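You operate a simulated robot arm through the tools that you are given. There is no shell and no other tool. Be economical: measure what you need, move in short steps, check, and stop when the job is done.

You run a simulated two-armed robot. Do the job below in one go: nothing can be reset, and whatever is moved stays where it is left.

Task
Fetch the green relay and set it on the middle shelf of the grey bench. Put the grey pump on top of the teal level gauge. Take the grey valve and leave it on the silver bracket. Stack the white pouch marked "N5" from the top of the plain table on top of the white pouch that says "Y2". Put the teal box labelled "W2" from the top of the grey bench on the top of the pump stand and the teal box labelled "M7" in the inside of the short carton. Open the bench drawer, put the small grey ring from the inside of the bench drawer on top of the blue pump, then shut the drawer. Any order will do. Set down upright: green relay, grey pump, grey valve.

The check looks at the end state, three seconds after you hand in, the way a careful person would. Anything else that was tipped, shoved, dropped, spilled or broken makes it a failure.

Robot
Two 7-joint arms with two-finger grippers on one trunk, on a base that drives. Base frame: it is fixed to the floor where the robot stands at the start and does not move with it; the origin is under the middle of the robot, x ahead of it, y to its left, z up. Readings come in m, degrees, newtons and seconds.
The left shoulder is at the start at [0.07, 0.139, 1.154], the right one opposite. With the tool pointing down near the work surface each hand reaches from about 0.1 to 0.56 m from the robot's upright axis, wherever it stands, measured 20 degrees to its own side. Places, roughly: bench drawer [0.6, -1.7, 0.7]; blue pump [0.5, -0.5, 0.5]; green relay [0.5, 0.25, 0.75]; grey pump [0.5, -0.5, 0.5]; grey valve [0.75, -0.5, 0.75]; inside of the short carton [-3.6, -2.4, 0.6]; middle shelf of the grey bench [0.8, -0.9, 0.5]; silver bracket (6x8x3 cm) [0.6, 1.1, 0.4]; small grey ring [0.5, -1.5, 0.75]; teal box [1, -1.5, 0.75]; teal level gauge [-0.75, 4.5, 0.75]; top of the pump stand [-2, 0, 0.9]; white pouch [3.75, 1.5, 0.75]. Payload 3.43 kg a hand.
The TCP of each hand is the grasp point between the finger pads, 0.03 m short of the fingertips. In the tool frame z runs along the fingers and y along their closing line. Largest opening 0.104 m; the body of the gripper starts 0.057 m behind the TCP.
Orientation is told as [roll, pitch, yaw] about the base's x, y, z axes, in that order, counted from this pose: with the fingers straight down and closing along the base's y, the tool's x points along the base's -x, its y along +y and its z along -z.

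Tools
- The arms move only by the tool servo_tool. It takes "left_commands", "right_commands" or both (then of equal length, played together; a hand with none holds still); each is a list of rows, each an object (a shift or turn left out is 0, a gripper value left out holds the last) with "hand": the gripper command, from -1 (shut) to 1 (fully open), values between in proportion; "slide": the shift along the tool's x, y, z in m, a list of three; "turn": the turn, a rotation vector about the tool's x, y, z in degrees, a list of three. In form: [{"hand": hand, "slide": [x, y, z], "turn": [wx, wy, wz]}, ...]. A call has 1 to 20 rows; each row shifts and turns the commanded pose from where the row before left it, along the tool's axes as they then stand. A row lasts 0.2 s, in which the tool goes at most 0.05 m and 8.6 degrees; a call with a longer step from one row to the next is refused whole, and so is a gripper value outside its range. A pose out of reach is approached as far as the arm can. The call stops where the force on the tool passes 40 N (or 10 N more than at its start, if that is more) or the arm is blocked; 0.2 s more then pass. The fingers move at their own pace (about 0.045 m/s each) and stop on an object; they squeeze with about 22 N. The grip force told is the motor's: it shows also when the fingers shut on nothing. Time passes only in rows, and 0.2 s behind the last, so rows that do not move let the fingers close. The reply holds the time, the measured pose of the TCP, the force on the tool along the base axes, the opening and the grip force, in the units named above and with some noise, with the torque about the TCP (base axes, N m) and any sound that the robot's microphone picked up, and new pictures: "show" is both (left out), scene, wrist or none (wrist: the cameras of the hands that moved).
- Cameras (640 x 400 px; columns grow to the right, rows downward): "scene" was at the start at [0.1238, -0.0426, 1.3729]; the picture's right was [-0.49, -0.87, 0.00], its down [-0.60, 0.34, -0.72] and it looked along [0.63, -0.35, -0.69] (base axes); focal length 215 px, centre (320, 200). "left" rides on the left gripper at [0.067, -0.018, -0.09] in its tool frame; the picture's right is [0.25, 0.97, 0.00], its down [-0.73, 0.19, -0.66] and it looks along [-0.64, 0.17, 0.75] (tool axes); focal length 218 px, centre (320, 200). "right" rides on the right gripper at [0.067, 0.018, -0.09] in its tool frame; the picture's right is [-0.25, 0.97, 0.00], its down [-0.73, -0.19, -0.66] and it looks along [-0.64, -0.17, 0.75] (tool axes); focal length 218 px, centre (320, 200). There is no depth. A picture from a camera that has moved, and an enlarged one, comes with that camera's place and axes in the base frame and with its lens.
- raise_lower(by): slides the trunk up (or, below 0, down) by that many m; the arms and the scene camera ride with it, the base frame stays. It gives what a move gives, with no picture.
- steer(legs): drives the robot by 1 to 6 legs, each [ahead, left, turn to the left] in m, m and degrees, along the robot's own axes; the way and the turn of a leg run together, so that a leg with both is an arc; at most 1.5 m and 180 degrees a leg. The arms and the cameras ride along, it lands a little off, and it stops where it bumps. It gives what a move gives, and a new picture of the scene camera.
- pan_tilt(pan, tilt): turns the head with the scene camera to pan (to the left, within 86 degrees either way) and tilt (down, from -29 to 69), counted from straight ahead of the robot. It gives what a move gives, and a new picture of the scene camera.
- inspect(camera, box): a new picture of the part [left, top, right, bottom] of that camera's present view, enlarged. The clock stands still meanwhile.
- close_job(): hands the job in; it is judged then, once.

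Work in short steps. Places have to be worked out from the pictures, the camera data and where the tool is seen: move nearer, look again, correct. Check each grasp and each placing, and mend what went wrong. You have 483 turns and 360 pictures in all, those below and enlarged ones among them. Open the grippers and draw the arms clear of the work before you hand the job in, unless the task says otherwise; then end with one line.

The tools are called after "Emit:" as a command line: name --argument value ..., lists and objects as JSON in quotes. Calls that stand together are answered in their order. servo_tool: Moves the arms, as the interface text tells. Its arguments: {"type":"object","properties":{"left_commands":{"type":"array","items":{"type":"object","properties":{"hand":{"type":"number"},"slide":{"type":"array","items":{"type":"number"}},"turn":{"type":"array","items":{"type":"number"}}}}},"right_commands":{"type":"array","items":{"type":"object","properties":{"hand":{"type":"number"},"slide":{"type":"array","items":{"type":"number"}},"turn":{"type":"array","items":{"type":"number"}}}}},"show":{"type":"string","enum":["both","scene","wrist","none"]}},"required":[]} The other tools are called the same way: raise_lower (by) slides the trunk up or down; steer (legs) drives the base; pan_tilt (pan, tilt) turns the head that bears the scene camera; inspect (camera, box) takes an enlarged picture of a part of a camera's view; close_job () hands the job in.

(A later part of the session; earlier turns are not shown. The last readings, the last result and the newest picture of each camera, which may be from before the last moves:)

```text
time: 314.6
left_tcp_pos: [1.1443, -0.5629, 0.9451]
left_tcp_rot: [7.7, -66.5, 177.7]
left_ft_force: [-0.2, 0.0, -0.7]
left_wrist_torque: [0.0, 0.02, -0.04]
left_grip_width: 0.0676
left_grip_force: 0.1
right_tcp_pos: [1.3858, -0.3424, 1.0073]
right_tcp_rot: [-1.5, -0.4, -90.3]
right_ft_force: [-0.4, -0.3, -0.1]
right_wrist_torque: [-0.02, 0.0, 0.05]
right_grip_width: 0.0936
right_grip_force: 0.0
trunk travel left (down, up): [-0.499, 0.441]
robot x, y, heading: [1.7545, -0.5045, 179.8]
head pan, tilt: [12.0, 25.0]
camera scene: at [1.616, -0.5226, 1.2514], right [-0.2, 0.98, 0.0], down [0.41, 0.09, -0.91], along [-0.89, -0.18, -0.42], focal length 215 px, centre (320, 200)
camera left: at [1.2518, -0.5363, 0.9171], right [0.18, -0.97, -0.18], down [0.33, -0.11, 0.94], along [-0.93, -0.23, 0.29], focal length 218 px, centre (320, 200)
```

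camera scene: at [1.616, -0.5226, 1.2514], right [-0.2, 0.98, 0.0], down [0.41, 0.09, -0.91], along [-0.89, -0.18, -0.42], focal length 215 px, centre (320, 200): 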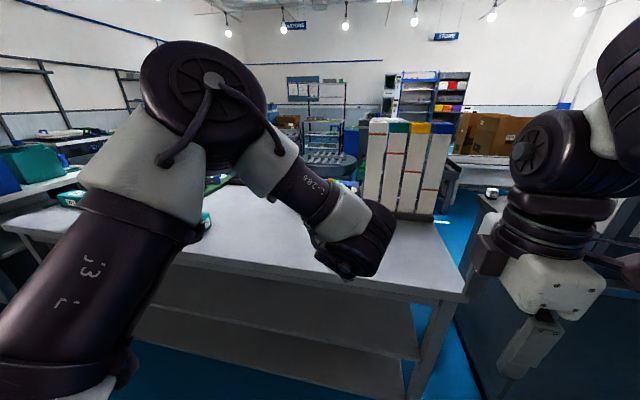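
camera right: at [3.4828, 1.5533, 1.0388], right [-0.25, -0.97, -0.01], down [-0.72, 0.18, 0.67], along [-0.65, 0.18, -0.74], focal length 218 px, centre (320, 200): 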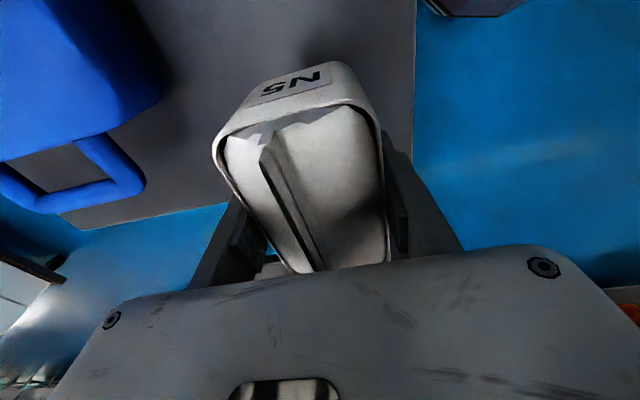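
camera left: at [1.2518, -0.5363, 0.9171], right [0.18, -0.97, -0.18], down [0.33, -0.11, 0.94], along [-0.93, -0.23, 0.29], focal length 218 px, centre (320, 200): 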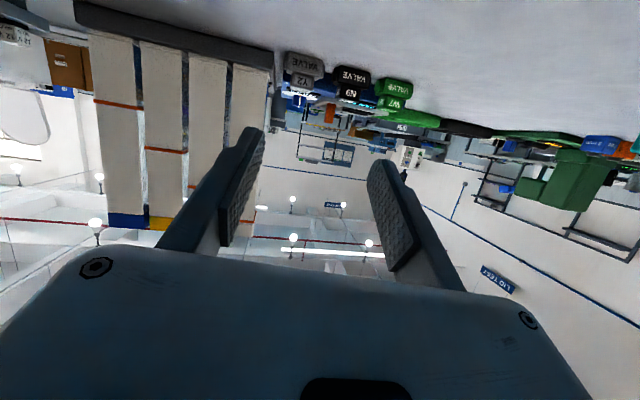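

The arm looks good now. I undo the unneeded twist and view again.

Emit:
servo_tool --left_commands '[{"turn": [4.5, 0, 0]}, {"turn": [4, 0, 0]}]' --show "wrist"

Emit:
inspect --camera "left" --box '[220, 20, 440, 160]'

```text
time: 315.2
left_tcp_pos: [1.1464, -0.562, 0.944]
left_tcp_rot: [-1.0, -66.5, 177.7]
left_ft_force: [-0.7, -0.4, -0.2]
left_wrist_torque: [0.0, -0.02, 0.01]
left_grip_width: 0.0675
left_grip_force: 0.0
right_tcp_pos: [1.3858, -0.3423, 1.0066]
right_tcp_rot: [-1.5, -0.3, -90.3]
right_ft_force: [0.6, 0.3, -0.2]
right_wrist_torque: [0.05, -0.02, 0.01]
right_grip_width: 0.0936
right_grip_force: 0.2
trunk travel left (down, up): [-0.499, 0.441]
robot x, y, heading: [1.7529, -0.5028, 179.9]
head pan, tilt: [12.0, 25.0]
camera left: at [1.2548, -0.5495, 0.9181], right [0.05, -0.97, -0.24], down [0.3, -0.21, 0.93], along [-0.95, -0.12, 0.28], focal length 218 px, centre (320, 200)
```

left: 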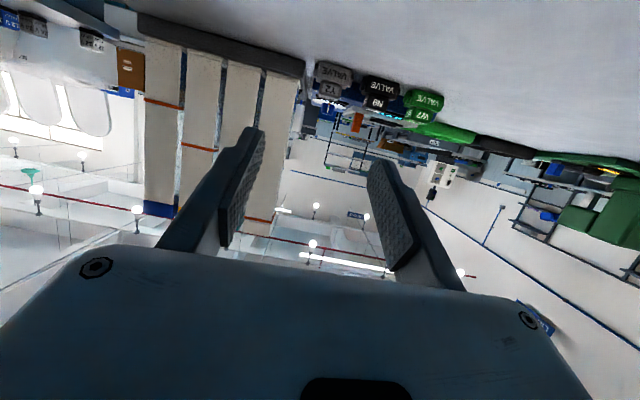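

```text
2.86 times, centred on (330, 90) of left
camera zoom: at [1.2548, -0.5495, 0.9181], right [0.05, -0.97, -0.24], down [0.3, -0.21, 0.93], along [-0.95, -0.12, 0.28], focal length 624 px, centre (291, 514)
```

zoom: 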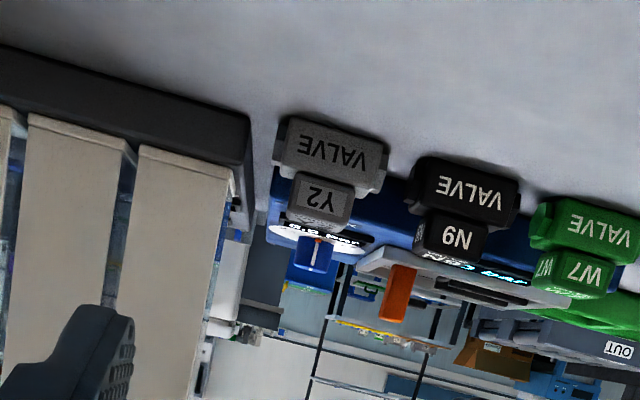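

Grey valve: head z 0.827–0.859, centre ≈[0.815,-0.573]. I lower 7 cm and drive ahead 0.24.

Emit:
servo_tool --left_commands '[{"slide": [0.032, 0.005, 0.0137]}, {"slide": [0.032, 0.006, 0.0137]}]' --show "none"

Emit:
steer --legs '[[0.22, 0, 0]]'

Emit:
servo_tool --left_commands '[{}]' --show "wrist"

```text
time: 315.8
left_tcp_pos: [1.1452, -0.5725, 0.8736]
left_tcp_rot: [-0.9, -66.6, 177.8]
left_ft_force: [-0.3, -0.3, -0.1]
left_wrist_torque: [0.0, -0.03, -0.01]
left_grip_width: 0.0678
left_grip_force: 0.1
right_tcp_pos: [1.385, -0.3412, 1.0064]
right_tcp_rot: [-1.4, -0.5, -90.3]
right_ft_force: [0.5, -0.2, 0.1]
right_wrist_torque: [-0.01, -0.04, 0.05]
right_grip_width: 0.0936
right_grip_force: 0.1
trunk travel left (down, up): [-0.499, 0.441]
robot x, y, heading: [1.757, -0.5033, 179.5]
head pan, tilt: [12.0, 25.0]
```

```text
time: 317.5
left_tcp_pos: [0.92, -0.571, 0.8744]
left_tcp_rot: [-0.9, -66.4, 177.7]
left_ft_force: [0.4, -0.2, -0.5]
left_wrist_torque: [0.01, 0.0, 0.0]
left_grip_width: 0.0677
left_grip_force: 0.1
right_tcp_pos: [1.1597, -0.3406, 1.0072]
right_tcp_rot: [-1.4, -0.4, -90.3]
right_ft_force: [-0.5, -0.3, 0.2]
right_wrist_torque: [0.0, 0.0, 0.04]
right_grip_width: 0.0939
right_grip_force: 0.1
trunk travel left (down, up): [-0.499, 0.441]
robot x, y, heading: [1.5273, -0.5, 179.8]
head pan, tilt: [12.0, 25.0]
camera scene: at [1.3903, -0.5215, 1.2514], right [-0.2, 0.98, 0.0], down [0.41, 0.09, -0.91], along [-0.89, -0.18, -0.42], focal length 215 px, centre (320, 200)
```

scene: 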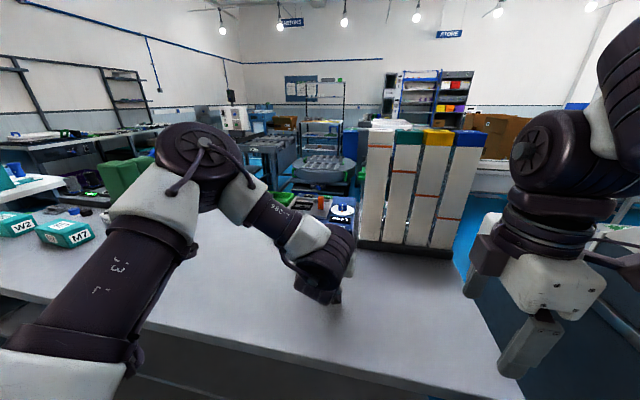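

```text
time: 317.9
left_tcp_pos: [0.92, -0.5706, 0.8738]
left_tcp_rot: [-0.9, -66.6, 177.7]
left_ft_force: [-0.6, -0.6, 0.2]
left_wrist_torque: [-0.02, 0.01, -0.02]
left_grip_width: 0.0676
left_grip_force: 0.0
right_tcp_pos: [1.1615, -0.3402, 1.0069]
right_tcp_rot: [-1.4, -0.4, -90.4]
right_ft_force: [-0.1, -0.8, -0.5]
right_wrist_torque: [0.0, 0.02, 0.0]
right_grip_width: 0.0936
right_grip_force: 0.0
trunk travel left (down, up): [-0.499, 0.441]
robot x, y, heading: [1.5285, -0.4991, 179.5]
head pan, tilt: [12.0, 25.0]
camera left: at [1.0292, -0.5578, 0.8486], right [0.05, -0.97, -0.24], down [0.3, -0.21, 0.93], along [-0.95, -0.12, 0.28], focal length 218 px, centre (320, 200)
```

left: 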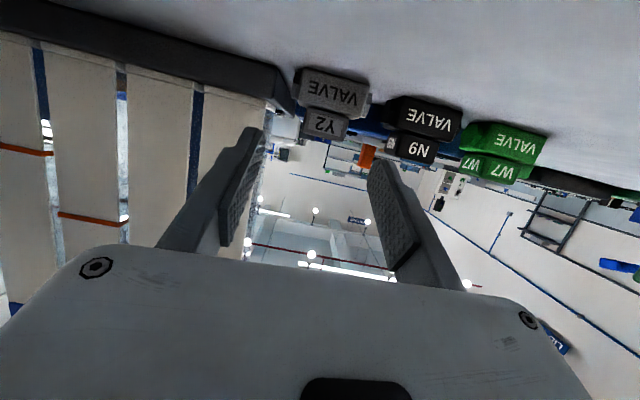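

Valve head centre y≈-0.571; the gauge base is close on its north side with top ≈0.83, so I stay above it with a narrow opening. Advance 7 cm.

Emit:
servo_tool --left_commands '[{"hand": 0.12, "slide": [0.0138, 0, 0.0059]}, {"slide": [-0.0137, 0, 0.0322]}, {"slide": [-0.0137, 0, 0.0322]}]' --show "wrist"

Emit:
inspect --camera "left" --box '[200, 60, 440, 240]'

```text
time: 318.7
left_tcp_pos: [0.8531, -0.5609, 0.8598]
left_tcp_rot: [-0.7, -66.8, 177.9]
left_ft_force: [1.5, 1.2, 2.4]
left_wrist_torque: [-0.13, 0.25, -0.05]
left_grip_width: 0.0575
left_grip_force: 0.0
left hand out of reach, approached as far as the arm can: row 3
right_tcp_pos: [1.1607, -0.3391, 1.0068]
right_tcp_rot: [-1.5, -0.4, -90.3]
right_ft_force: [-0.4, -0.1, 0.5]
right_wrist_torque: [-0.02, 0.0, 0.02]
right_grip_width: 0.0932
right_grip_force: 0.1
trunk travel left (down, up): [-0.499, 0.441]
robot x, y, heading: [1.5311, -0.4972, 179.6]
head pan, tilt: [12.0, 25.0]
camera left: at [0.9612, -0.5481, 0.8324], right [0.05, -0.97, -0.24], down [0.3, -0.21, 0.93], along [-0.95, -0.12, 0.28], focal length 218 px, centre (320, 200)
```

left: 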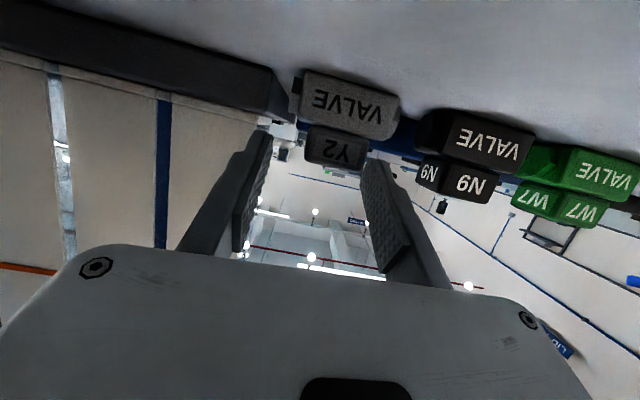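

```text
2.22 times, centred on (320, 150) of left
camera zoom: at [0.9612, -0.5481, 0.8324], right [0.05, -0.97, -0.24], down [0.3, -0.21, 0.93], along [-0.95, -0.12, 0.28], focal length 485 px, centre (320, 311)
```

zoom: 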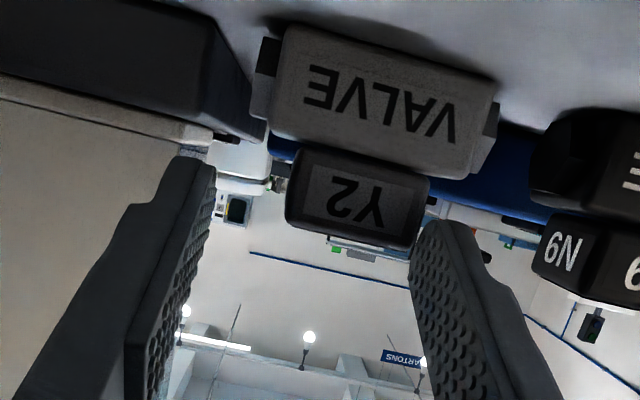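

Reach limit pushed the hand 1 cm north. I pull back a bit and shift the base 5 cm ahead and 1 cm to its left.

Emit:
servo_tool --left_commands '[{"slide": [0.0137, 0, -0.0322]}, {}]' --show "none"

Emit:
steer --legs '[[0.05, 0.008, 0]]'

Emit:
servo_tool --left_commands '[{}]' --show "wrist"

```text
time: 319.3
left_tcp_pos: [0.8887, -0.5643, 0.8595]
left_tcp_rot: [-0.9, -66.5, 177.8]
left_ft_force: [0.3, -0.4, 0.0]
left_wrist_torque: [-0.01, 0.02, -0.03]
left_grip_width: 0.0584
left_grip_force: 0.1
right_tcp_pos: [1.1602, -0.3399, 1.0069]
right_tcp_rot: [-1.5, -0.3, -90.3]
right_ft_force: [-0.2, 0.4, 0.2]
right_wrist_torque: [-0.03, 0.02, 0.03]
right_grip_width: 0.0935
right_grip_force: 0.2
trunk travel left (down, up): [-0.499, 0.441]
robot x, y, heading: [1.529, -0.5033, 179.7]
head pan, tilt: [12.0, 25.0]
```

```text
time: 320.2
left_tcp_pos: [0.8365, -0.5701, 0.8603]
left_tcp_rot: [-0.9, -66.5, 177.6]
left_ft_force: [0.0, 0.3, -0.5]
left_wrist_torque: [0.02, 0.02, 0.0]
left_grip_width: 0.0582
left_grip_force: 0.1
right_tcp_pos: [1.1105, -0.3474, 1.0069]
right_tcp_rot: [-1.6, -0.4, -90.5]
right_ft_force: [0.1, 1.0, -0.2]
right_wrist_torque: [-0.03, -0.04, 0.01]
right_grip_width: 0.0938
right_grip_force: 0.1
trunk travel left (down, up): [-0.499, 0.441]
robot x, y, heading: [1.482, -0.5109, 179.9]
head pan, tilt: [12.0, 25.0]
camera scene: at [1.34, -0.529, 1.2514], right [-0.2, 0.98, 0.0], down [0.41, 0.09, -0.91], along [-0.89, -0.18, -0.42], focal length 215 px, centre (320, 200)
```

scene: 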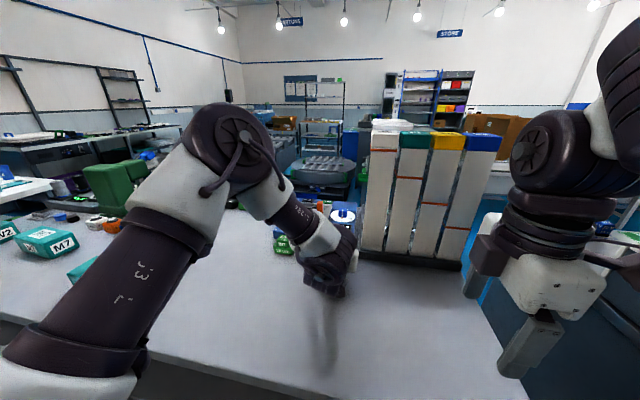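

```text
time: 320.6
left_tcp_pos: [0.8385, -0.5712, 0.8612]
left_tcp_rot: [-0.9, -66.7, 177.6]
left_ft_force: [1.2, -0.3, 0.7]
left_wrist_torque: [-0.02, 0.0, 0.0]
left_grip_width: 0.0582
left_grip_force: 0.1
right_tcp_pos: [1.1118, -0.3475, 1.0085]
right_tcp_rot: [-1.6, -0.4, -90.4]
right_ft_force: [-0.4, 0.8, -0.2]
right_wrist_torque: [-0.01, 0.01, 0.02]
right_grip_width: 0.0937
right_grip_force: 0.0
trunk travel left (down, up): [-0.499, 0.441]
robot x, y, heading: [1.4824, -0.5118, 179.9]
head pan, tilt: [12.0, 25.0]
camera left: at [0.9481, -0.558, 0.8345], right [0.05, -0.97, -0.24], down [0.3, -0.21, 0.93], along [-0.95, -0.12, 0.28], focal length 218 px, centre (320, 200)
```

left: 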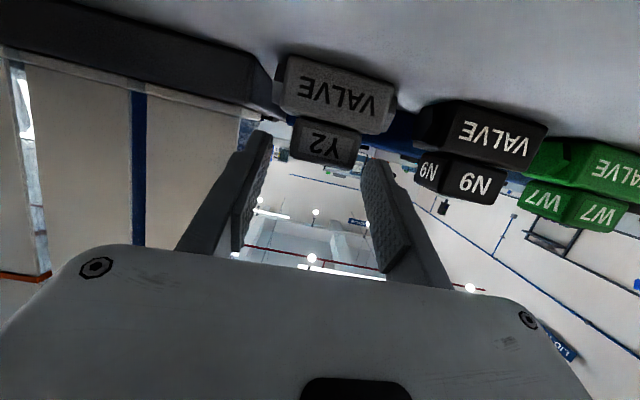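

Aligned. Advance 2.4 cm, lower 6 mm, look.

Emit:
servo_tool --left_commands '[{"slide": [-0.0047, 0.001, 0.011]}, {"slide": [0.0008, 0, 0.0134]}]' --show "wrist"

Emit:
inspect --camera "left" --box '[200, 60, 440, 240]'

```text
time: 321.2
left_tcp_pos: [0.8132, -0.5703, 0.8543]
left_tcp_rot: [-1.0, -66.5, 177.6]
left_ft_force: [0.3, -0.1, 0.4]
left_wrist_torque: [-0.01, -0.01, -0.01]
left_grip_width: 0.0584
left_grip_force: 0.0
right_tcp_pos: [1.1104, -0.3469, 1.0068]
right_tcp_rot: [-1.4, -0.4, -90.4]
right_ft_force: [0.6, -0.9, 0.0]
right_wrist_torque: [0.0, -0.04, 0.0]
right_grip_width: 0.094
right_grip_force: 0.0
trunk travel left (down, up): [-0.499, 0.441]
robot x, y, heading: [1.477, -0.5061, 179.5]
head pan, tilt: [12.0, 25.0]
camera left: at [0.9228, -0.5575, 0.8274], right [0.05, -0.97, -0.24], down [0.3, -0.21, 0.93], along [-0.95, -0.12, 0.28], focal length 218 px, centre (320, 200)
```

left: 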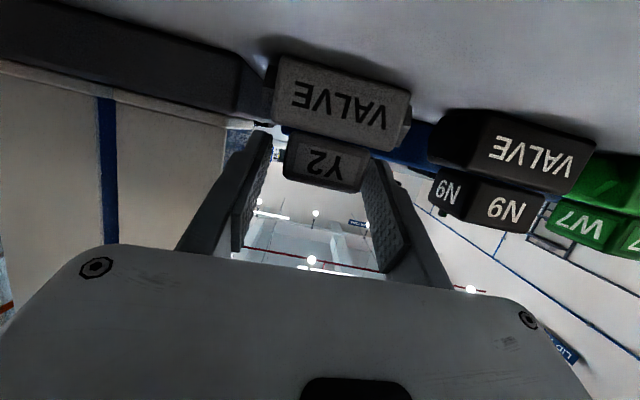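

```text
2.22 times, centred on (320, 150) of left
camera zoom: at [0.9228, -0.5575, 0.8274], right [0.05, -0.97, -0.24], down [0.3, -0.21, 0.93], along [-0.95, -0.12, 0.28], focal length 485 px, centre (320, 311)
```

zoom: 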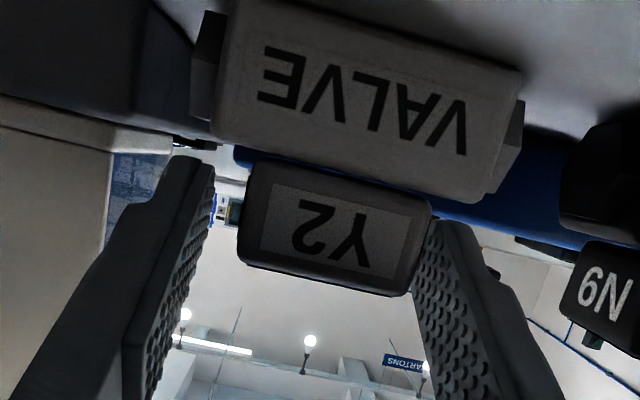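

The head is between the fingers. Small correction (3 mm south, 3 mm down) and close.

Emit:
servo_tool --left_commands '[{"slide": [0.0028, 0.003, 0.0012]}, {"hand": -1}, {}, {}, {}]' --show "wrist"

```text
time: 322.4
left_tcp_pos: [0.8148, -0.5727, 0.8506]
left_tcp_rot: [-0.9, -66.5, 177.6]
left_ft_force: [-0.5, 0.0, -0.5]
left_wrist_torque: [0.0, -0.01, 0.01]
left_grip_width: 0.0397
left_grip_force: 21.8
right_tcp_pos: [1.109, -0.3475, 1.0065]
right_tcp_rot: [-1.5, -0.5, -90.4]
right_ft_force: [-0.1, -0.1, -0.2]
right_wrist_torque: [0.02, 0.01, 0.03]
right_grip_width: 0.0936
right_grip_force: 0.0
trunk travel left (down, up): [-0.499, 0.441]
robot x, y, heading: [1.4801, -0.5087, 179.6]
head pan, tilt: [12.0, 25.0]
camera left: at [0.9231, -0.5608, 0.8242], right [0.05, -0.97, -0.24], down [0.3, -0.21, 0.93], along [-0.95, -0.12, 0.28], focal length 218 px, centre (320, 200)
```

left: 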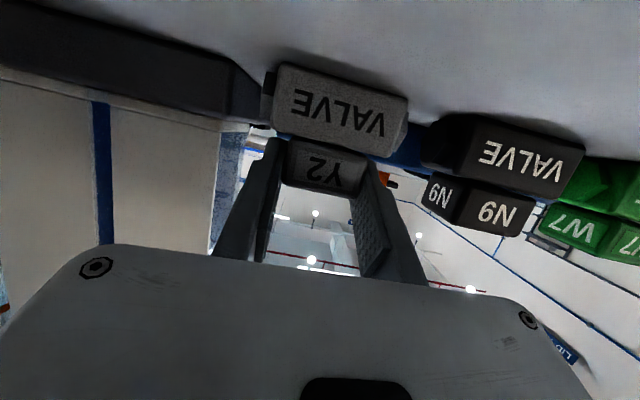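

Gripped at 40 mm. Lift 6 cm.

Emit:
servo_tool --left_commands '[{"slide": [-0.0184, 0, -0.0078]}, {"slide": [-0.0368, 0, -0.0156]}]' --show "wrist"

```text
time: 323.0
left_tcp_pos: [0.8146, -0.572, 0.9125]
left_tcp_rot: [-0.8, -66.5, 177.5]
left_ft_force: [0.1, 0.3, -2.2]
left_wrist_torque: [-0.02, -0.05, -0.01]
left_grip_width: 0.0395
left_grip_force: 22.6
right_tcp_pos: [1.1116, -0.3471, 1.008]
right_tcp_rot: [-1.6, -0.4, -90.4]
right_ft_force: [0.3, 0.9, -0.9]
right_wrist_torque: [0.0, 0.0, -0.01]
right_grip_width: 0.0937
right_grip_force: 0.0
trunk travel left (down, up): [-0.499, 0.441]
robot x, y, heading: [1.4786, -0.5083, 179.7]
head pan, tilt: [12.0, 25.0]
camera left: at [0.9231, -0.5595, 0.8859], right [0.05, -0.97, -0.24], down [0.3, -0.21, 0.93], along [-0.95, -0.11, 0.28], focal length 218 px, centre (320, 200)
```

left: 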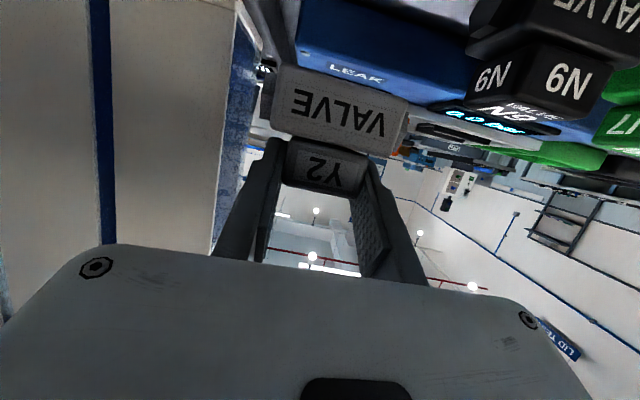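

Valve held (2.2 N). Since the right hand is already yawed for the boxes, I take W2 along: raise the left hand with the valve, back off, and go south.

Emit:
servo_tool --left_commands '[{"slide": [-0.0368, 0, -0.0156]}, {"slide": [-0.0368, 0, -0.0156]}, {"slide": [-0.0368, 0, -0.0156]}, {"slide": [-0.0368, 0, -0.0156]}]' --show "none"

Emit:
steer --legs '[[-0.4, 0, 0], [0, 1.15, 0]]'

Emit:
pan_tilt --pan 0 --tilt 35

```text
time: 324.0
left_tcp_pos: [0.8266, -0.5595, 1.0667]
left_tcp_rot: [-1.0, -66.7, 178.0]
left_ft_force: [0.9, -0.2, -2.3]
left_wrist_torque: [0.01, -0.06, 0.05]
left_grip_width: 0.0395
left_grip_force: 22.3
left hand out of reach, approached as far as the arm can: row 3, 4
right_tcp_pos: [1.1119, -0.3461, 1.0082]
right_tcp_rot: [-1.5, -0.4, -90.4]
right_ft_force: [0.1, 0.5, 1.0]
right_wrist_torque: [-0.02, 0.04, 0.02]
right_grip_width: 0.0935
right_grip_force: 0.0
trunk travel left (down, up): [-0.499, 0.441]
robot x, y, heading: [1.4807, -0.5085, 179.6]
head pan, tilt: [12.0, 25.0]
```

```text
time: 332.1
left_tcp_pos: [1.2149, -1.7249, 1.065]
left_tcp_rot: [-1.2, -66.5, 177.6]
left_ft_force: [-0.2, -0.6, -1.4]
left_wrist_torque: [-0.01, -0.01, 0.0]
left_grip_width: 0.0397
left_grip_force: 21.7
right_tcp_pos: [1.5023, -1.5133, 1.0078]
right_tcp_rot: [-1.5, -0.4, -90.9]
right_ft_force: [0.5, 0.9, -0.7]
right_wrist_torque: [0.0, 0.02, 0.0]
right_grip_width: 0.0937
right_grip_force: 0.1
trunk travel left (down, up): [-0.499, 0.441]
robot x, y, heading: [1.8691, -1.6773, 179.1]
head pan, tilt: [12.0, 25.0]
camera scene: at [1.7309, -1.6977, 1.2514], right [-0.19, 0.98, 0.0], down [0.42, 0.08, -0.91], along [-0.89, -0.17, -0.42], focal length 215 px, centre (320, 200)
```

scene: 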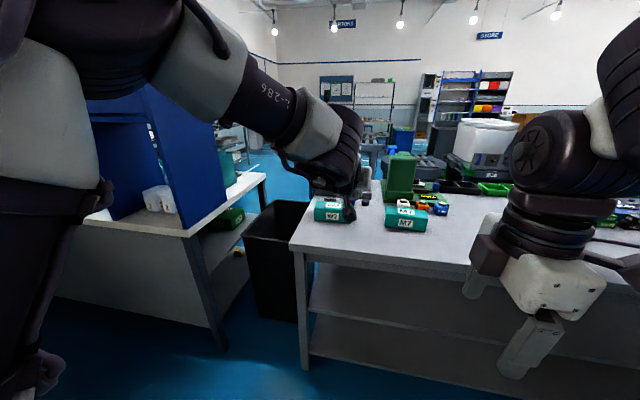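

```text
time: 332.8
left_tcp_pos: [1.2152, -1.7239, 1.0655]
left_tcp_rot: [-1.1, -66.6, 177.7]
left_ft_force: [-0.4, -0.2, -1.5]
left_wrist_torque: [0.03, -0.03, 0.01]
left_grip_width: 0.0395
left_grip_force: 21.9
right_tcp_pos: [1.5029, -1.5143, 1.0076]
right_tcp_rot: [-1.5, -0.4, -91.0]
right_ft_force: [-1.0, -0.1, -0.7]
right_wrist_torque: [0.04, -0.01, -0.03]
right_grip_width: 0.0937
right_grip_force: 0.1
trunk travel left (down, up): [-0.499, 0.441]
robot x, y, heading: [1.8673, -1.6776, 179.1]
head pan, tilt: [0.0, 35.0]
camera scene: at [1.7333, -1.6785, 1.2357], right [0.01, 1.0, 0.0], down [0.57, -0.01, -0.82], along [-0.82, 0.01, -0.57], focal length 215 px, centre (320, 200)
```

scene: 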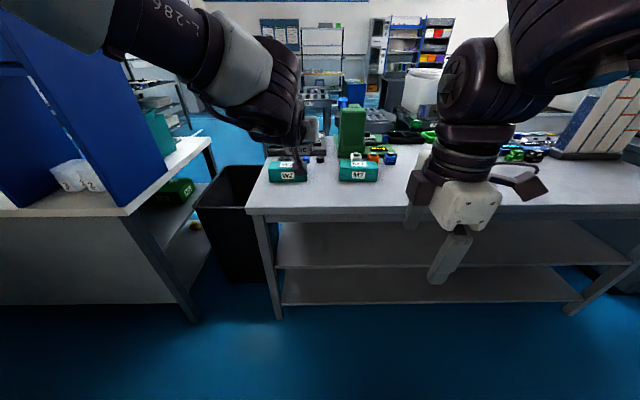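

With the valve in the left hand, W2 would bring that elbow near the blue cabinet, so I take M7 (≈[0.95,-1.52]) now. First extend the right hand forward.

Emit:
servo_tool --right_commands '[{"slide": [0, -0.04, 0.01], "hand": 1}, {"slide": [0, -0.04, 0.01]}, {"slide": [0, -0.04, 0.01]}, {"slide": [0, -0.04, 0.01]}]' --show "none"

Emit:
steer --legs '[[0.35, 0, 0.5]]'

Emit:
servo_tool --right_commands '[{}]' --show "wrist"

```text
time: 333.8
left_tcp_pos: [1.2142, -1.7225, 1.0636]
left_tcp_rot: [-1.1, -66.5, 177.5]
left_ft_force: [0.0, -0.3, -1.8]
left_wrist_torque: [0.04, -0.03, 0.02]
left_grip_width: 0.0396
left_grip_force: 21.7
right_tcp_pos: [1.3867, -1.4577, 0.9413]
right_tcp_rot: [-1.6, -0.6, -90.8]
right_ft_force: [-0.5, 0.5, -0.9]
right_wrist_torque: [0.0, -0.02, -0.01]
right_grip_width: 0.104
right_grip_force: 0.1
right hand out of reach, approached as far as the arm can: row 1, 2, 3, 4
trunk travel left (down, up): [-0.499, 0.441]
robot x, y, heading: [1.8709, -1.6795, 179.2]
head pan, tilt: [0.0, 35.0]
```

```text
time: 336.1
left_tcp_pos: [0.8634, -1.7308, 1.0644]
left_tcp_rot: [-1.1, -66.6, 178.4]
left_ft_force: [0.4, 0.6, -1.7]
left_wrist_torque: [-0.01, -0.03, 0.04]
left_grip_width: 0.0394
left_grip_force: 22.1
right_tcp_pos: [1.0329, -1.4627, 0.9422]
right_tcp_rot: [-1.6, -0.5, -90.1]
right_ft_force: [-0.8, 0.3, 0.6]
right_wrist_torque: [-0.01, -0.02, -0.01]
right_grip_width: 0.1039
right_grip_force: 0.1
trunk travel left (down, up): [-0.499, 0.441]
robot x, y, heading: [1.5176, -1.676, 179.8]
head pan, tilt: [0.0, 35.0]
camera scene: at [1.3799, -1.6773, 1.2357], right [0.0, 1.0, 0.0], down [0.57, 0.0, -0.82], along [-0.82, 0.0, -0.57], focal length 215 px, centre (320, 200)
```

scene: 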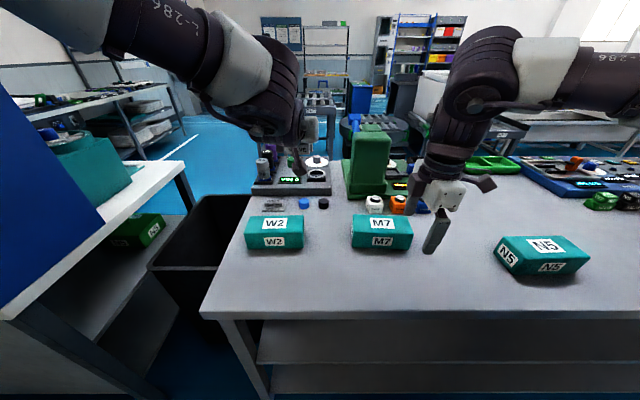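

```text
time: 336.5
left_tcp_pos: [0.8636, -1.7295, 1.0653]
left_tcp_rot: [-1.1, -66.6, 178.3]
left_ft_force: [-0.1, 0.0, -1.8]
left_wrist_torque: [-0.02, -0.02, 0.02]
left_grip_width: 0.0395
left_grip_force: 22.2
right_tcp_pos: [1.0323, -1.4617, 0.943]
right_tcp_rot: [-1.7, -0.6, -90.2]
right_ft_force: [-0.6, 0.2, 1.3]
right_wrist_torque: [-0.01, 0.04, -0.01]
right_grip_width: 0.104
right_grip_force: 0.1
trunk travel left (down, up): [-0.499, 0.441]
robot x, y, heading: [1.5197, -1.676, 179.9]
head pan, tilt: [0.0, 35.0]
camera right: at [1.0524, -1.3935, 1.0316], right [0.97, -0.25, -0.03], down [-0.17, -0.72, 0.67], along [-0.19, -0.64, -0.74], focal length 218 px, centre (320, 200)
```

right: 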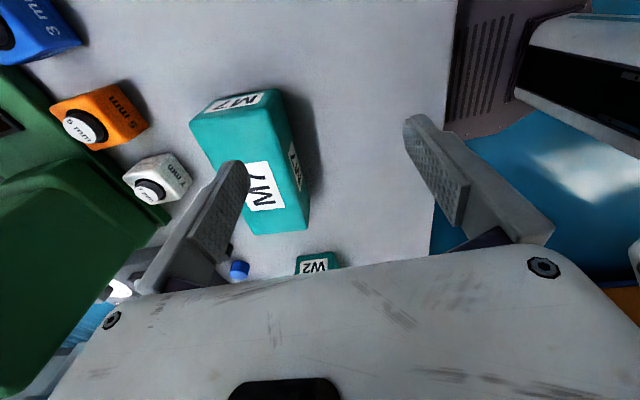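

M7 centre ≈[0.945,-1.51]. I drive 4.5 cm closer and align the hand.

Emit:
steer --legs '[[0.045, 0, 0]]'

Emit:
servo_tool --right_commands '[{"slide": [-0.025, 0, 0.01], "hand": 0.85}, {"slide": [-0.023, 0, 0.01]}, {"slide": [0, -0.022, 0.01]}, {"slide": [0, -0.022, 0.0]}]' --show "wrist"

```text
time: 337.4
left_tcp_pos: [0.8201, -1.7305, 1.0657]
left_tcp_rot: [-1.2, -66.7, 178.4]
left_ft_force: [0.5, 0.2, -1.5]
left_wrist_torque: [0.02, -0.01, -0.01]
left_grip_width: 0.0397
left_grip_force: 21.4
right_tcp_pos: [0.9885, -1.4618, 0.9432]
right_tcp_rot: [-1.8, -0.5, -90.1]
right_ft_force: [0.1, 0.0, -0.5]
right_wrist_torque: [-0.03, -0.02, 0.02]
right_grip_width: 0.1043
right_grip_force: 0.0
trunk travel left (down, up): [-0.499, 0.441]
robot x, y, heading: [1.4743, -1.6734, 179.7]
head pan, tilt: [0.0, 35.0]
camera scene: at [1.3366, -1.6772, 1.2358], right [0.0, 1.0, 0.0], down [0.57, 0.0, -0.82], along [-0.82, 0.0, -0.57], focal length 215 px, centre (320, 200)
```

scene: 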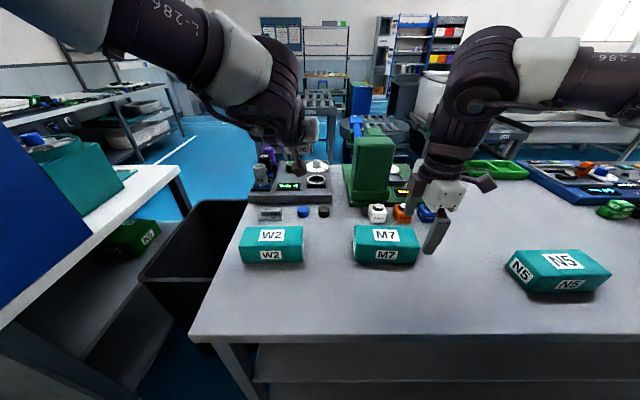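

```text
time: 338.4
left_tcp_pos: [0.8195, -1.7293, 1.066]
left_tcp_rot: [-1.1, -66.6, 178.3]
left_ft_force: [0.9, -1.1, -2.1]
left_wrist_torque: [0.03, -0.01, 0.02]
left_grip_width: 0.0395
left_grip_force: 22.6
right_tcp_pos: [0.972, -1.4666, 0.9034]
right_tcp_rot: [-1.8, -0.7, -90.1]
right_ft_force: [0.3, -0.1, 0.0]
right_wrist_torque: [0.04, -0.04, 0.01]
right_grip_width: 0.0963
right_grip_force: 0.0
right hand out of reach, approached as far as the arm can: row 1, 2, 3, 4
trunk travel left (down, up): [-0.499, 0.441]
robot x, y, heading: [1.4708, -1.6789, 180.0]
head pan, tilt: [0.0, 35.0]
camera right: at [0.9921, -1.399, 0.9924], right [0.97, -0.26, -0.03], down [-0.17, -0.72, 0.67], along [-0.19, -0.64, -0.74], focal length 218 px, centre (320, 200)
```

right: 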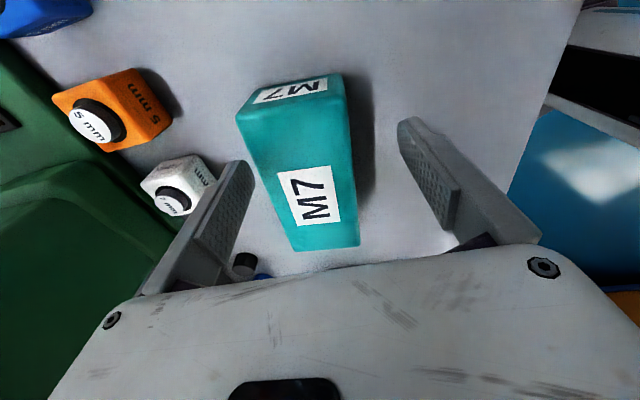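

I shift the base 3.5 cm south, and raise the trunk 0.12 m while lowering the hand, which should extend the reach.

Emit:
steer --legs '[[0, 0.036, 0]]'

Emit:
raise_lower --by 0.12

Emit:
servo_tool --right_commands '[{"slide": [0, 0, 0.04]}, {"slide": [0, 0, 0.04]}, {"slide": [0, -0.015, 0.02]}, {"slide": [0, -0.015, 0.01]}]' --show "wrist"

```text
time: 339.3
left_tcp_pos: [0.8191, -1.7626, 1.065]
left_tcp_rot: [-1.1, -66.6, 178.2]
left_ft_force: [-0.8, -0.4, -2.0]
left_wrist_torque: [-0.01, -0.04, -0.02]
left_grip_width: 0.0393
left_grip_force: 22.0
right_tcp_pos: [0.9712, -1.5015, 0.9043]
right_tcp_rot: [-1.8, -0.8, -90.1]
right_ft_force: [-0.2, 0.3, 0.2]
right_wrist_torque: [-0.02, -0.02, 0.0]
right_grip_width: 0.0962
right_grip_force: 0.1
trunk travel left (down, up): [-0.499, 0.441]
robot x, y, heading: [1.4744, -1.7111, 180.0]
head pan, tilt: [0.0, 35.0]
camera scene: at [1.3356, -1.7113, 1.2356], right [0.0, 1.0, 0.0], down [0.57, 0.0, -0.82], along [-0.82, 0.0, -0.57], focal length 215 px, centre (320, 200)
```

scene: 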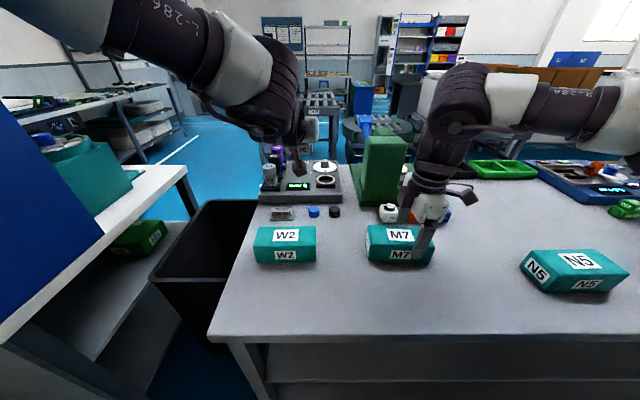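

```text
time: 340.8
left_tcp_pos: [0.8189, -1.7644, 1.1851]
left_tcp_rot: [-1.2, -66.6, 178.3]
left_ft_force: [0.7, -0.6, -1.8]
left_wrist_torque: [-0.02, -0.03, 0.0]
left_grip_width: 0.0396
left_grip_force: 22.5
right_tcp_pos: [0.9718, -1.5036, 1.0247]
right_tcp_rot: [-1.6, -0.6, -90.1]
right_ft_force: [0.1, -0.4, 0.0]
right_wrist_torque: [0.04, 0.02, 0.01]
right_grip_width: 0.0961
right_grip_force: 0.1
trunk travel left (down, up): [-0.619, 0.321]
robot x, y, heading: [1.4725, -1.7099, 179.9]
head pan, tilt: [0.0, 35.0]
```

```text
time: 341.8
left_tcp_pos: [0.8185, -1.764, 1.1864]
left_tcp_rot: [-1.1, -66.6, 178.3]
left_ft_force: [-0.7, -0.2, -1.2]
left_wrist_torque: [0.01, -0.07, 0.01]
left_grip_width: 0.0397
left_grip_force: 22.0
right_tcp_pos: [0.9465, -1.4961, 0.916]
right_tcp_rot: [-1.9, -1.0, -90.0]
right_ft_force: [0.3, -0.3, 1.3]
right_wrist_torque: [0.01, 0.03, 0.02]
right_grip_width: 0.0961
right_grip_force: 0.1
right hand out of reach, approached as far as the arm can: row 4
trunk travel left (down, up): [-0.619, 0.321]
robot x, y, heading: [1.4742, -1.7064, 180.1]
head pan, tilt: [0.0, 35.0]
camera right: at [0.9673, -1.4265, 1.0056], right [0.97, -0.26, -0.03], down [-0.17, -0.72, 0.68], along [-0.19, -0.65, -0.74], focal length 218 px, centre (320, 200)
```

right: 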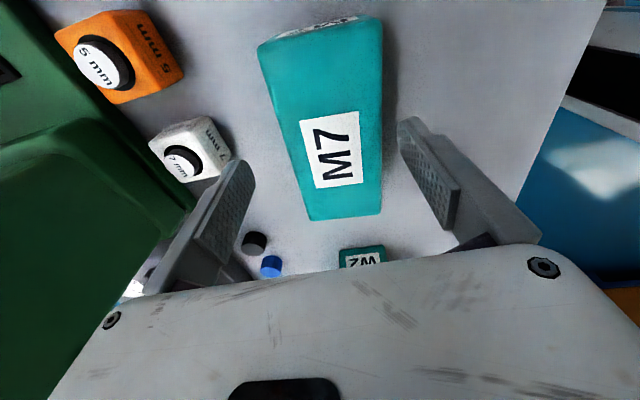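

Directly above M7. Descend and check.

Emit:
servo_tool --right_commands '[{"slide": [0, 0, 0.04]}, {"slide": [0, 0, 0.035]}, {}]' --show "wrist"

```text
time: 342.6
left_tcp_pos: [0.8179, -1.7643, 1.1858]
left_tcp_rot: [-1.2, -66.5, 178.4]
left_ft_force: [-0.3, 0.0, -1.9]
left_wrist_torque: [-0.01, -0.01, 0.01]
left_grip_width: 0.0392
left_grip_force: 22.0
right_tcp_pos: [0.962, -1.4793, 0.8555]
right_tcp_rot: [-1.9, -0.9, -90.1]
right_ft_force: [0.4, -0.1, -0.3]
right_wrist_torque: [0.06, -0.01, 0.0]
right_grip_width: 0.0963
right_grip_force: 0.1
right hand out of reach, approached as far as the arm can: row 1, 2
trunk travel left (down, up): [-0.619, 0.321]
robot x, y, heading: [1.4743, -1.7112, 179.8]
head pan, tilt: [0.0, 35.0]
camera right: at [0.9819, -1.4103, 0.9433], right [0.97, -0.26, -0.03], down [-0.17, -0.72, 0.67], along [-0.19, -0.65, -0.74], focal length 218 px, centre (320, 200)
```

right: 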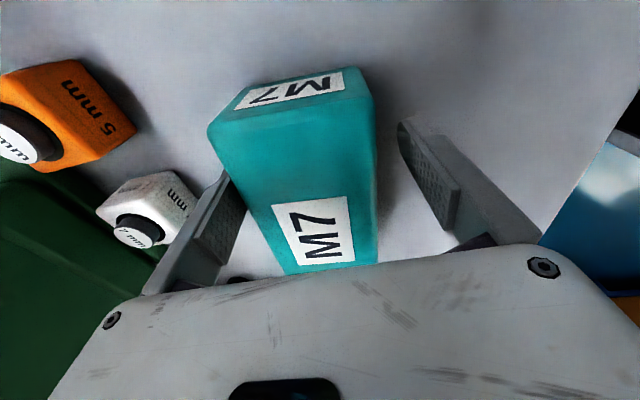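

It drifted 1.6 cm east and 2.5 cm north; a small base nudge fixes that with the fingers already straddling.

Emit:
steer --legs '[[0.013, 0.022, 0]]'

Emit:
servo_tool --right_commands '[{"slide": [0, 0, 0.012]}, {}]' --show "wrist"

```text
time: 343.4
left_tcp_pos: [0.809, -1.782, 1.1868]
left_tcp_rot: [-0.7, -66.6, 177.9]
left_ft_force: [1.1, 0.3, -1.1]
left_wrist_torque: [-0.03, -0.04, 0.04]
left_grip_width: 0.0396
left_grip_force: 22.6
right_tcp_pos: [0.9513, -1.4968, 0.8558]
right_tcp_rot: [-2.0, -1.0, -90.2]
right_ft_force: [0.4, 0.9, 0.8]
right_wrist_torque: [-0.03, 0.03, 0.0]
right_grip_width: 0.0963
right_grip_force: 0.0
trunk travel left (down, up): [-0.619, 0.321]
robot x, y, heading: [1.4611, -1.7291, 179.9]
head pan, tilt: [0.0, 35.0]
camera scene: at [1.3252, -1.7301, 1.3559], right [0.0, 1.0, 0.0], down [0.57, 0.0, -0.82], along [-0.82, 0.0, -0.57], focal length 215 px, centre (320, 200)
```

scene: 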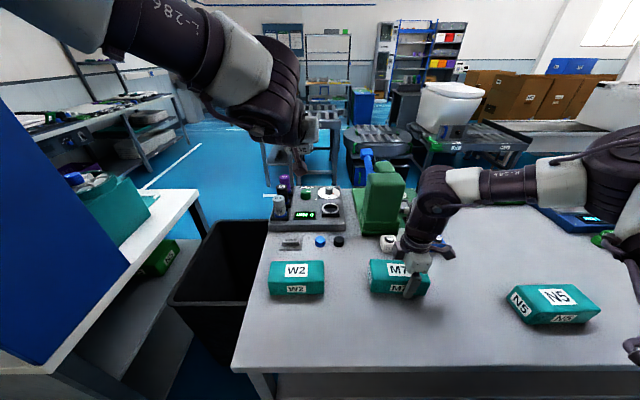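

```text
time: 344.0
left_tcp_pos: [0.8052, -1.7844, 1.1855]
left_tcp_rot: [-1.2, -66.6, 178.0]
left_ft_force: [0.1, 0.0, -1.5]
left_wrist_torque: [-0.01, 0.01, -0.01]
left_grip_width: 0.0394
left_grip_force: 22.5
right_tcp_pos: [0.952, -1.4954, 0.8458]
right_tcp_rot: [-2.0, -1.1, -90.3]
right_ft_force: [0.3, -0.3, -0.8]
right_wrist_torque: [-0.03, -0.03, -0.03]
right_grip_width: 0.0961
right_grip_force: 0.1
right hand out of reach, approached as far as the arm can: row 1
trunk travel left (down, up): [-0.619, 0.321]
robot x, y, heading: [1.4586, -1.7356, 179.8]
head pan, tilt: [0.0, 35.0]
camera right: at [0.9722, -1.4266, 0.9334], right [0.97, -0.26, -0.03], down [-0.17, -0.72, 0.68], along [-0.2, -0.65, -0.74], focal length 218 px, centre (320, 200)
```

right: 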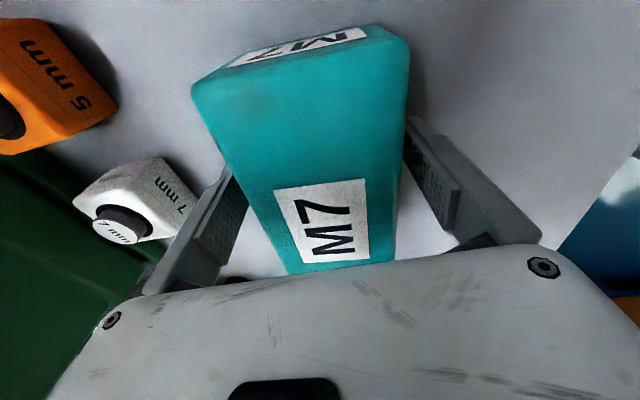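

Well straddled. Close on M7.

Emit:
servo_tool --right_commands '[{"hand": -1}, {}, {}, {}]' --show "none"

Emit:
servo_tool --right_commands '[{"slide": [0, 0, -0.02]}, {"slide": [0, 0, -0.03]}, {"slide": [0, 0, -0.03]}]' --show "wrist"

```text
time: 345.0
left_tcp_pos: [0.8071, -1.7844, 1.1852]
left_tcp_rot: [-1.1, -66.7, 178.2]
left_ft_force: [0.8, -0.3, -1.8]
left_wrist_torque: [-0.02, -0.04, 0.0]
left_grip_width: 0.0396
left_grip_force: 22.0
right_tcp_pos: [0.951, -1.4962, 0.8458]
right_tcp_rot: [-2.0, -1.1, -90.1]
right_ft_force: [-1.2, 0.1, 0.3]
right_wrist_torque: [0.0, -0.12, -0.06]
right_grip_width: 0.0721
right_grip_force: 21.7
trunk travel left (down, up): [-0.619, 0.321]
robot x, y, heading: [1.4582, -1.7348, 179.8]
head pan, tilt: [0.0, 35.0]
```

```text
time: 345.8
left_tcp_pos: [0.8068, -1.7846, 1.1856]
left_tcp_rot: [-1.0, -66.7, 178.2]
left_ft_force: [-0.7, 0.2, -2.2]
left_wrist_torque: [-0.02, 0.03, 0.0]
left_grip_width: 0.0396
left_grip_force: 22.5
right_tcp_pos: [0.9541, -1.4936, 0.9278]
right_tcp_rot: [-1.8, -0.9, -90.1]
right_ft_force: [-0.1, -0.2, -3.1]
right_wrist_torque: [0.08, -0.03, -0.01]
right_grip_width: 0.0719
right_grip_force: 21.7
trunk travel left (down, up): [-0.619, 0.321]
robot x, y, heading: [1.4586, -1.732, 180.0]
head pan, tilt: [0.0, 35.0]
camera right: at [0.975, -1.425, 1.0153], right [0.97, -0.26, -0.03], down [-0.17, -0.72, 0.67], along [-0.19, -0.65, -0.74], focal length 218 px, centre (320, 200)
```

right: 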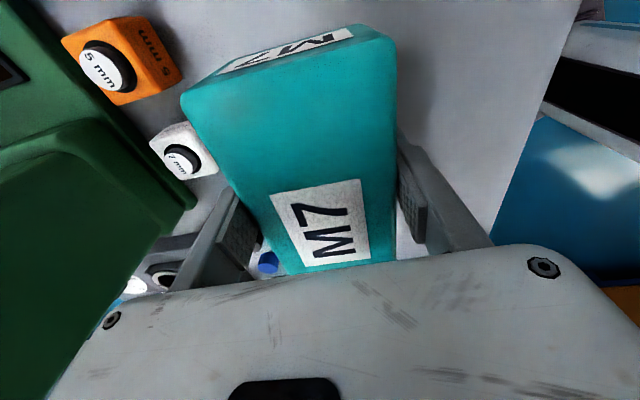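

M7 held. I raise the trunk, back away from the bench, and return by the known route around the tables.

Emit:
raise_lower --by 0.1

Emit:
steer --legs '[[-0.55, 0, 0], [-0.96, -0.78, 0], [-0.96, -0.78, 0], [-0.96, -0.78, 0], [0, -1.15, 0], [0, -1.05, 0]]'

```text
time: 347.1
left_tcp_pos: [0.805, -1.7847, 1.2859]
left_tcp_rot: [-1.1, -66.6, 178.2]
left_ft_force: [0.1, -0.6, -2.3]
left_wrist_torque: [0.02, 0.01, 0.0]
left_grip_width: 0.0395
left_grip_force: 22.3
right_tcp_pos: [0.9529, -1.4935, 1.0275]
right_tcp_rot: [-1.7, -0.8, -90.1]
right_ft_force: [0.2, 0.8, -3.6]
right_wrist_torque: [0.05, -0.01, 0.0]
right_grip_width: 0.0721
right_grip_force: 21.3
trunk travel left (down, up): [-0.719, 0.221]
robot x, y, heading: [1.4577, -1.7327, 179.9]
head pan, tilt: [0.0, 35.0]
```

```text
time: 378.3
left_tcp_pos: [4.3732, 2.6448, 1.2851]
left_tcp_rot: [-1.1, -66.5, 178.4]
left_ft_force: [-0.4, 0.9, -0.7]
left_wrist_torque: [0.02, -0.01, -0.01]
left_grip_width: 0.0392
left_grip_force: 21.6
right_tcp_pos: [4.5198, 2.9366, 1.0282]
right_tcp_rot: [-1.8, -0.8, -90.1]
right_ft_force: [-0.4, -0.6, -3.2]
right_wrist_torque: [0.08, -0.01, 0.0]
right_grip_width: 0.0715
right_grip_force: 22.1
trunk travel left (down, up): [-0.719, 0.221]
robot x, y, heading: [5.028, 2.7013, 179.8]
head pan, tilt: [0.0, 35.0]
camera scene: at [4.8899, 2.6959, 1.4556], right [0.0, 1.0, 0.0], down [0.57, 0.0, -0.82], along [-0.82, 0.0, -0.57], focal length 215 px, centre (320, 200)
```

scene: 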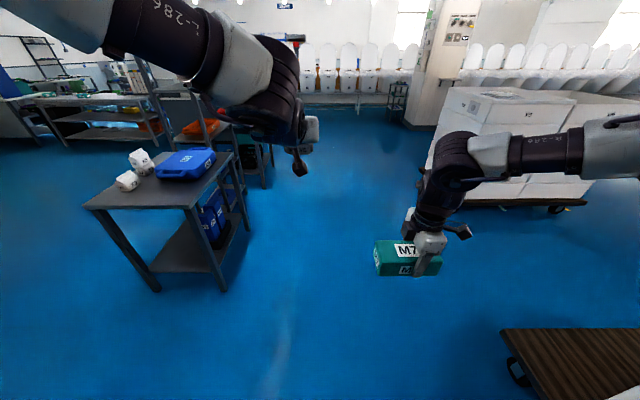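

The stack stands. I continue west along the free lane.

Emit:
steer --legs '[[1.5, -0.1, 0], [1.5, -0.1, 0], [1.5, -0.2, 0], [0.6, 0, 0]]'

```text
refused: leg 1 is longer than a leg can be; nothing moved
```

Emit:
steer --legs '[[1.48, -0.1, 0], [1.48, -0.1, 0], [1.45, -0.2, 0], [0.6, 0, 0]]'

Emit:
pan_tilt --pan 60 --tilt 30

```text
time: 402.5
left_tcp_pos: [-0.6405, 2.8812, 1.2852]
left_tcp_rot: [-1.2, -66.6, -178.9]
left_ft_force: [0.5, 0.4, -1.7]
left_wrist_torque: [0.0, -0.03, -0.02]
left_grip_width: 0.0393
left_grip_force: 22.2
right_tcp_pos: [-0.507, 3.1796, 1.0281]
right_tcp_rot: [-2.0, -0.8, -87.4]
right_ft_force: [0.4, 0.2, -2.7]
right_wrist_torque: [0.04, 0.01, -0.02]
right_grip_width: 0.0717
right_grip_force: 22.5
trunk travel left (down, up): [-0.719, 0.221]
robot x, y, heading: [0.0088, 2.9654, -177.2]
head pan, tilt: [0.0, 35.0]
camera scene: at [-0.1269, 2.9581, 1.4557], right [-0.05, 1.0, 0.0], down [0.57, 0.03, -0.82], along [-0.82, -0.04, -0.57], focal length 215 px, centre (320, 200)
```

scene: 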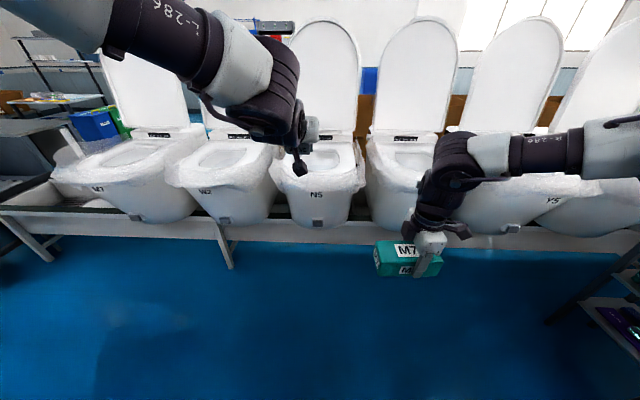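

```text
time: 403.8
left_tcp_pos: [-0.6416, 2.8814, 1.2842]
left_tcp_rot: [-1.0, -66.7, -179.0]
left_ft_force: [-0.4, 0.7, -1.9]
left_wrist_torque: [-0.01, -0.04, 0.01]
left_grip_width: 0.0395
left_grip_force: 22.1
right_tcp_pos: [-0.5072, 3.1794, 1.0266]
right_tcp_rot: [-1.8, -0.9, -87.4]
right_ft_force: [0.3, 0.4, -3.4]
right_wrist_torque: [0.02, 0.0, -0.04]
right_grip_width: 0.0719
right_grip_force: 22.2
trunk travel left (down, up): [-0.719, 0.221]
robot x, y, heading: [0.009, 2.9667, -177.3]
head pan, tilt: [60.0, 30.0]
camera scene: at [-0.0818, 2.8818, 1.4634], right [-0.89, 0.46, 0.0], down [0.23, 0.44, -0.87], along [-0.4, -0.77, -0.5], focal length 215 px, centre (320, 200)
```

scene: 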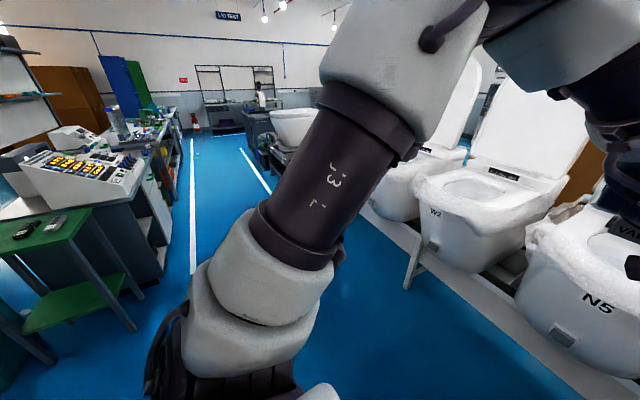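

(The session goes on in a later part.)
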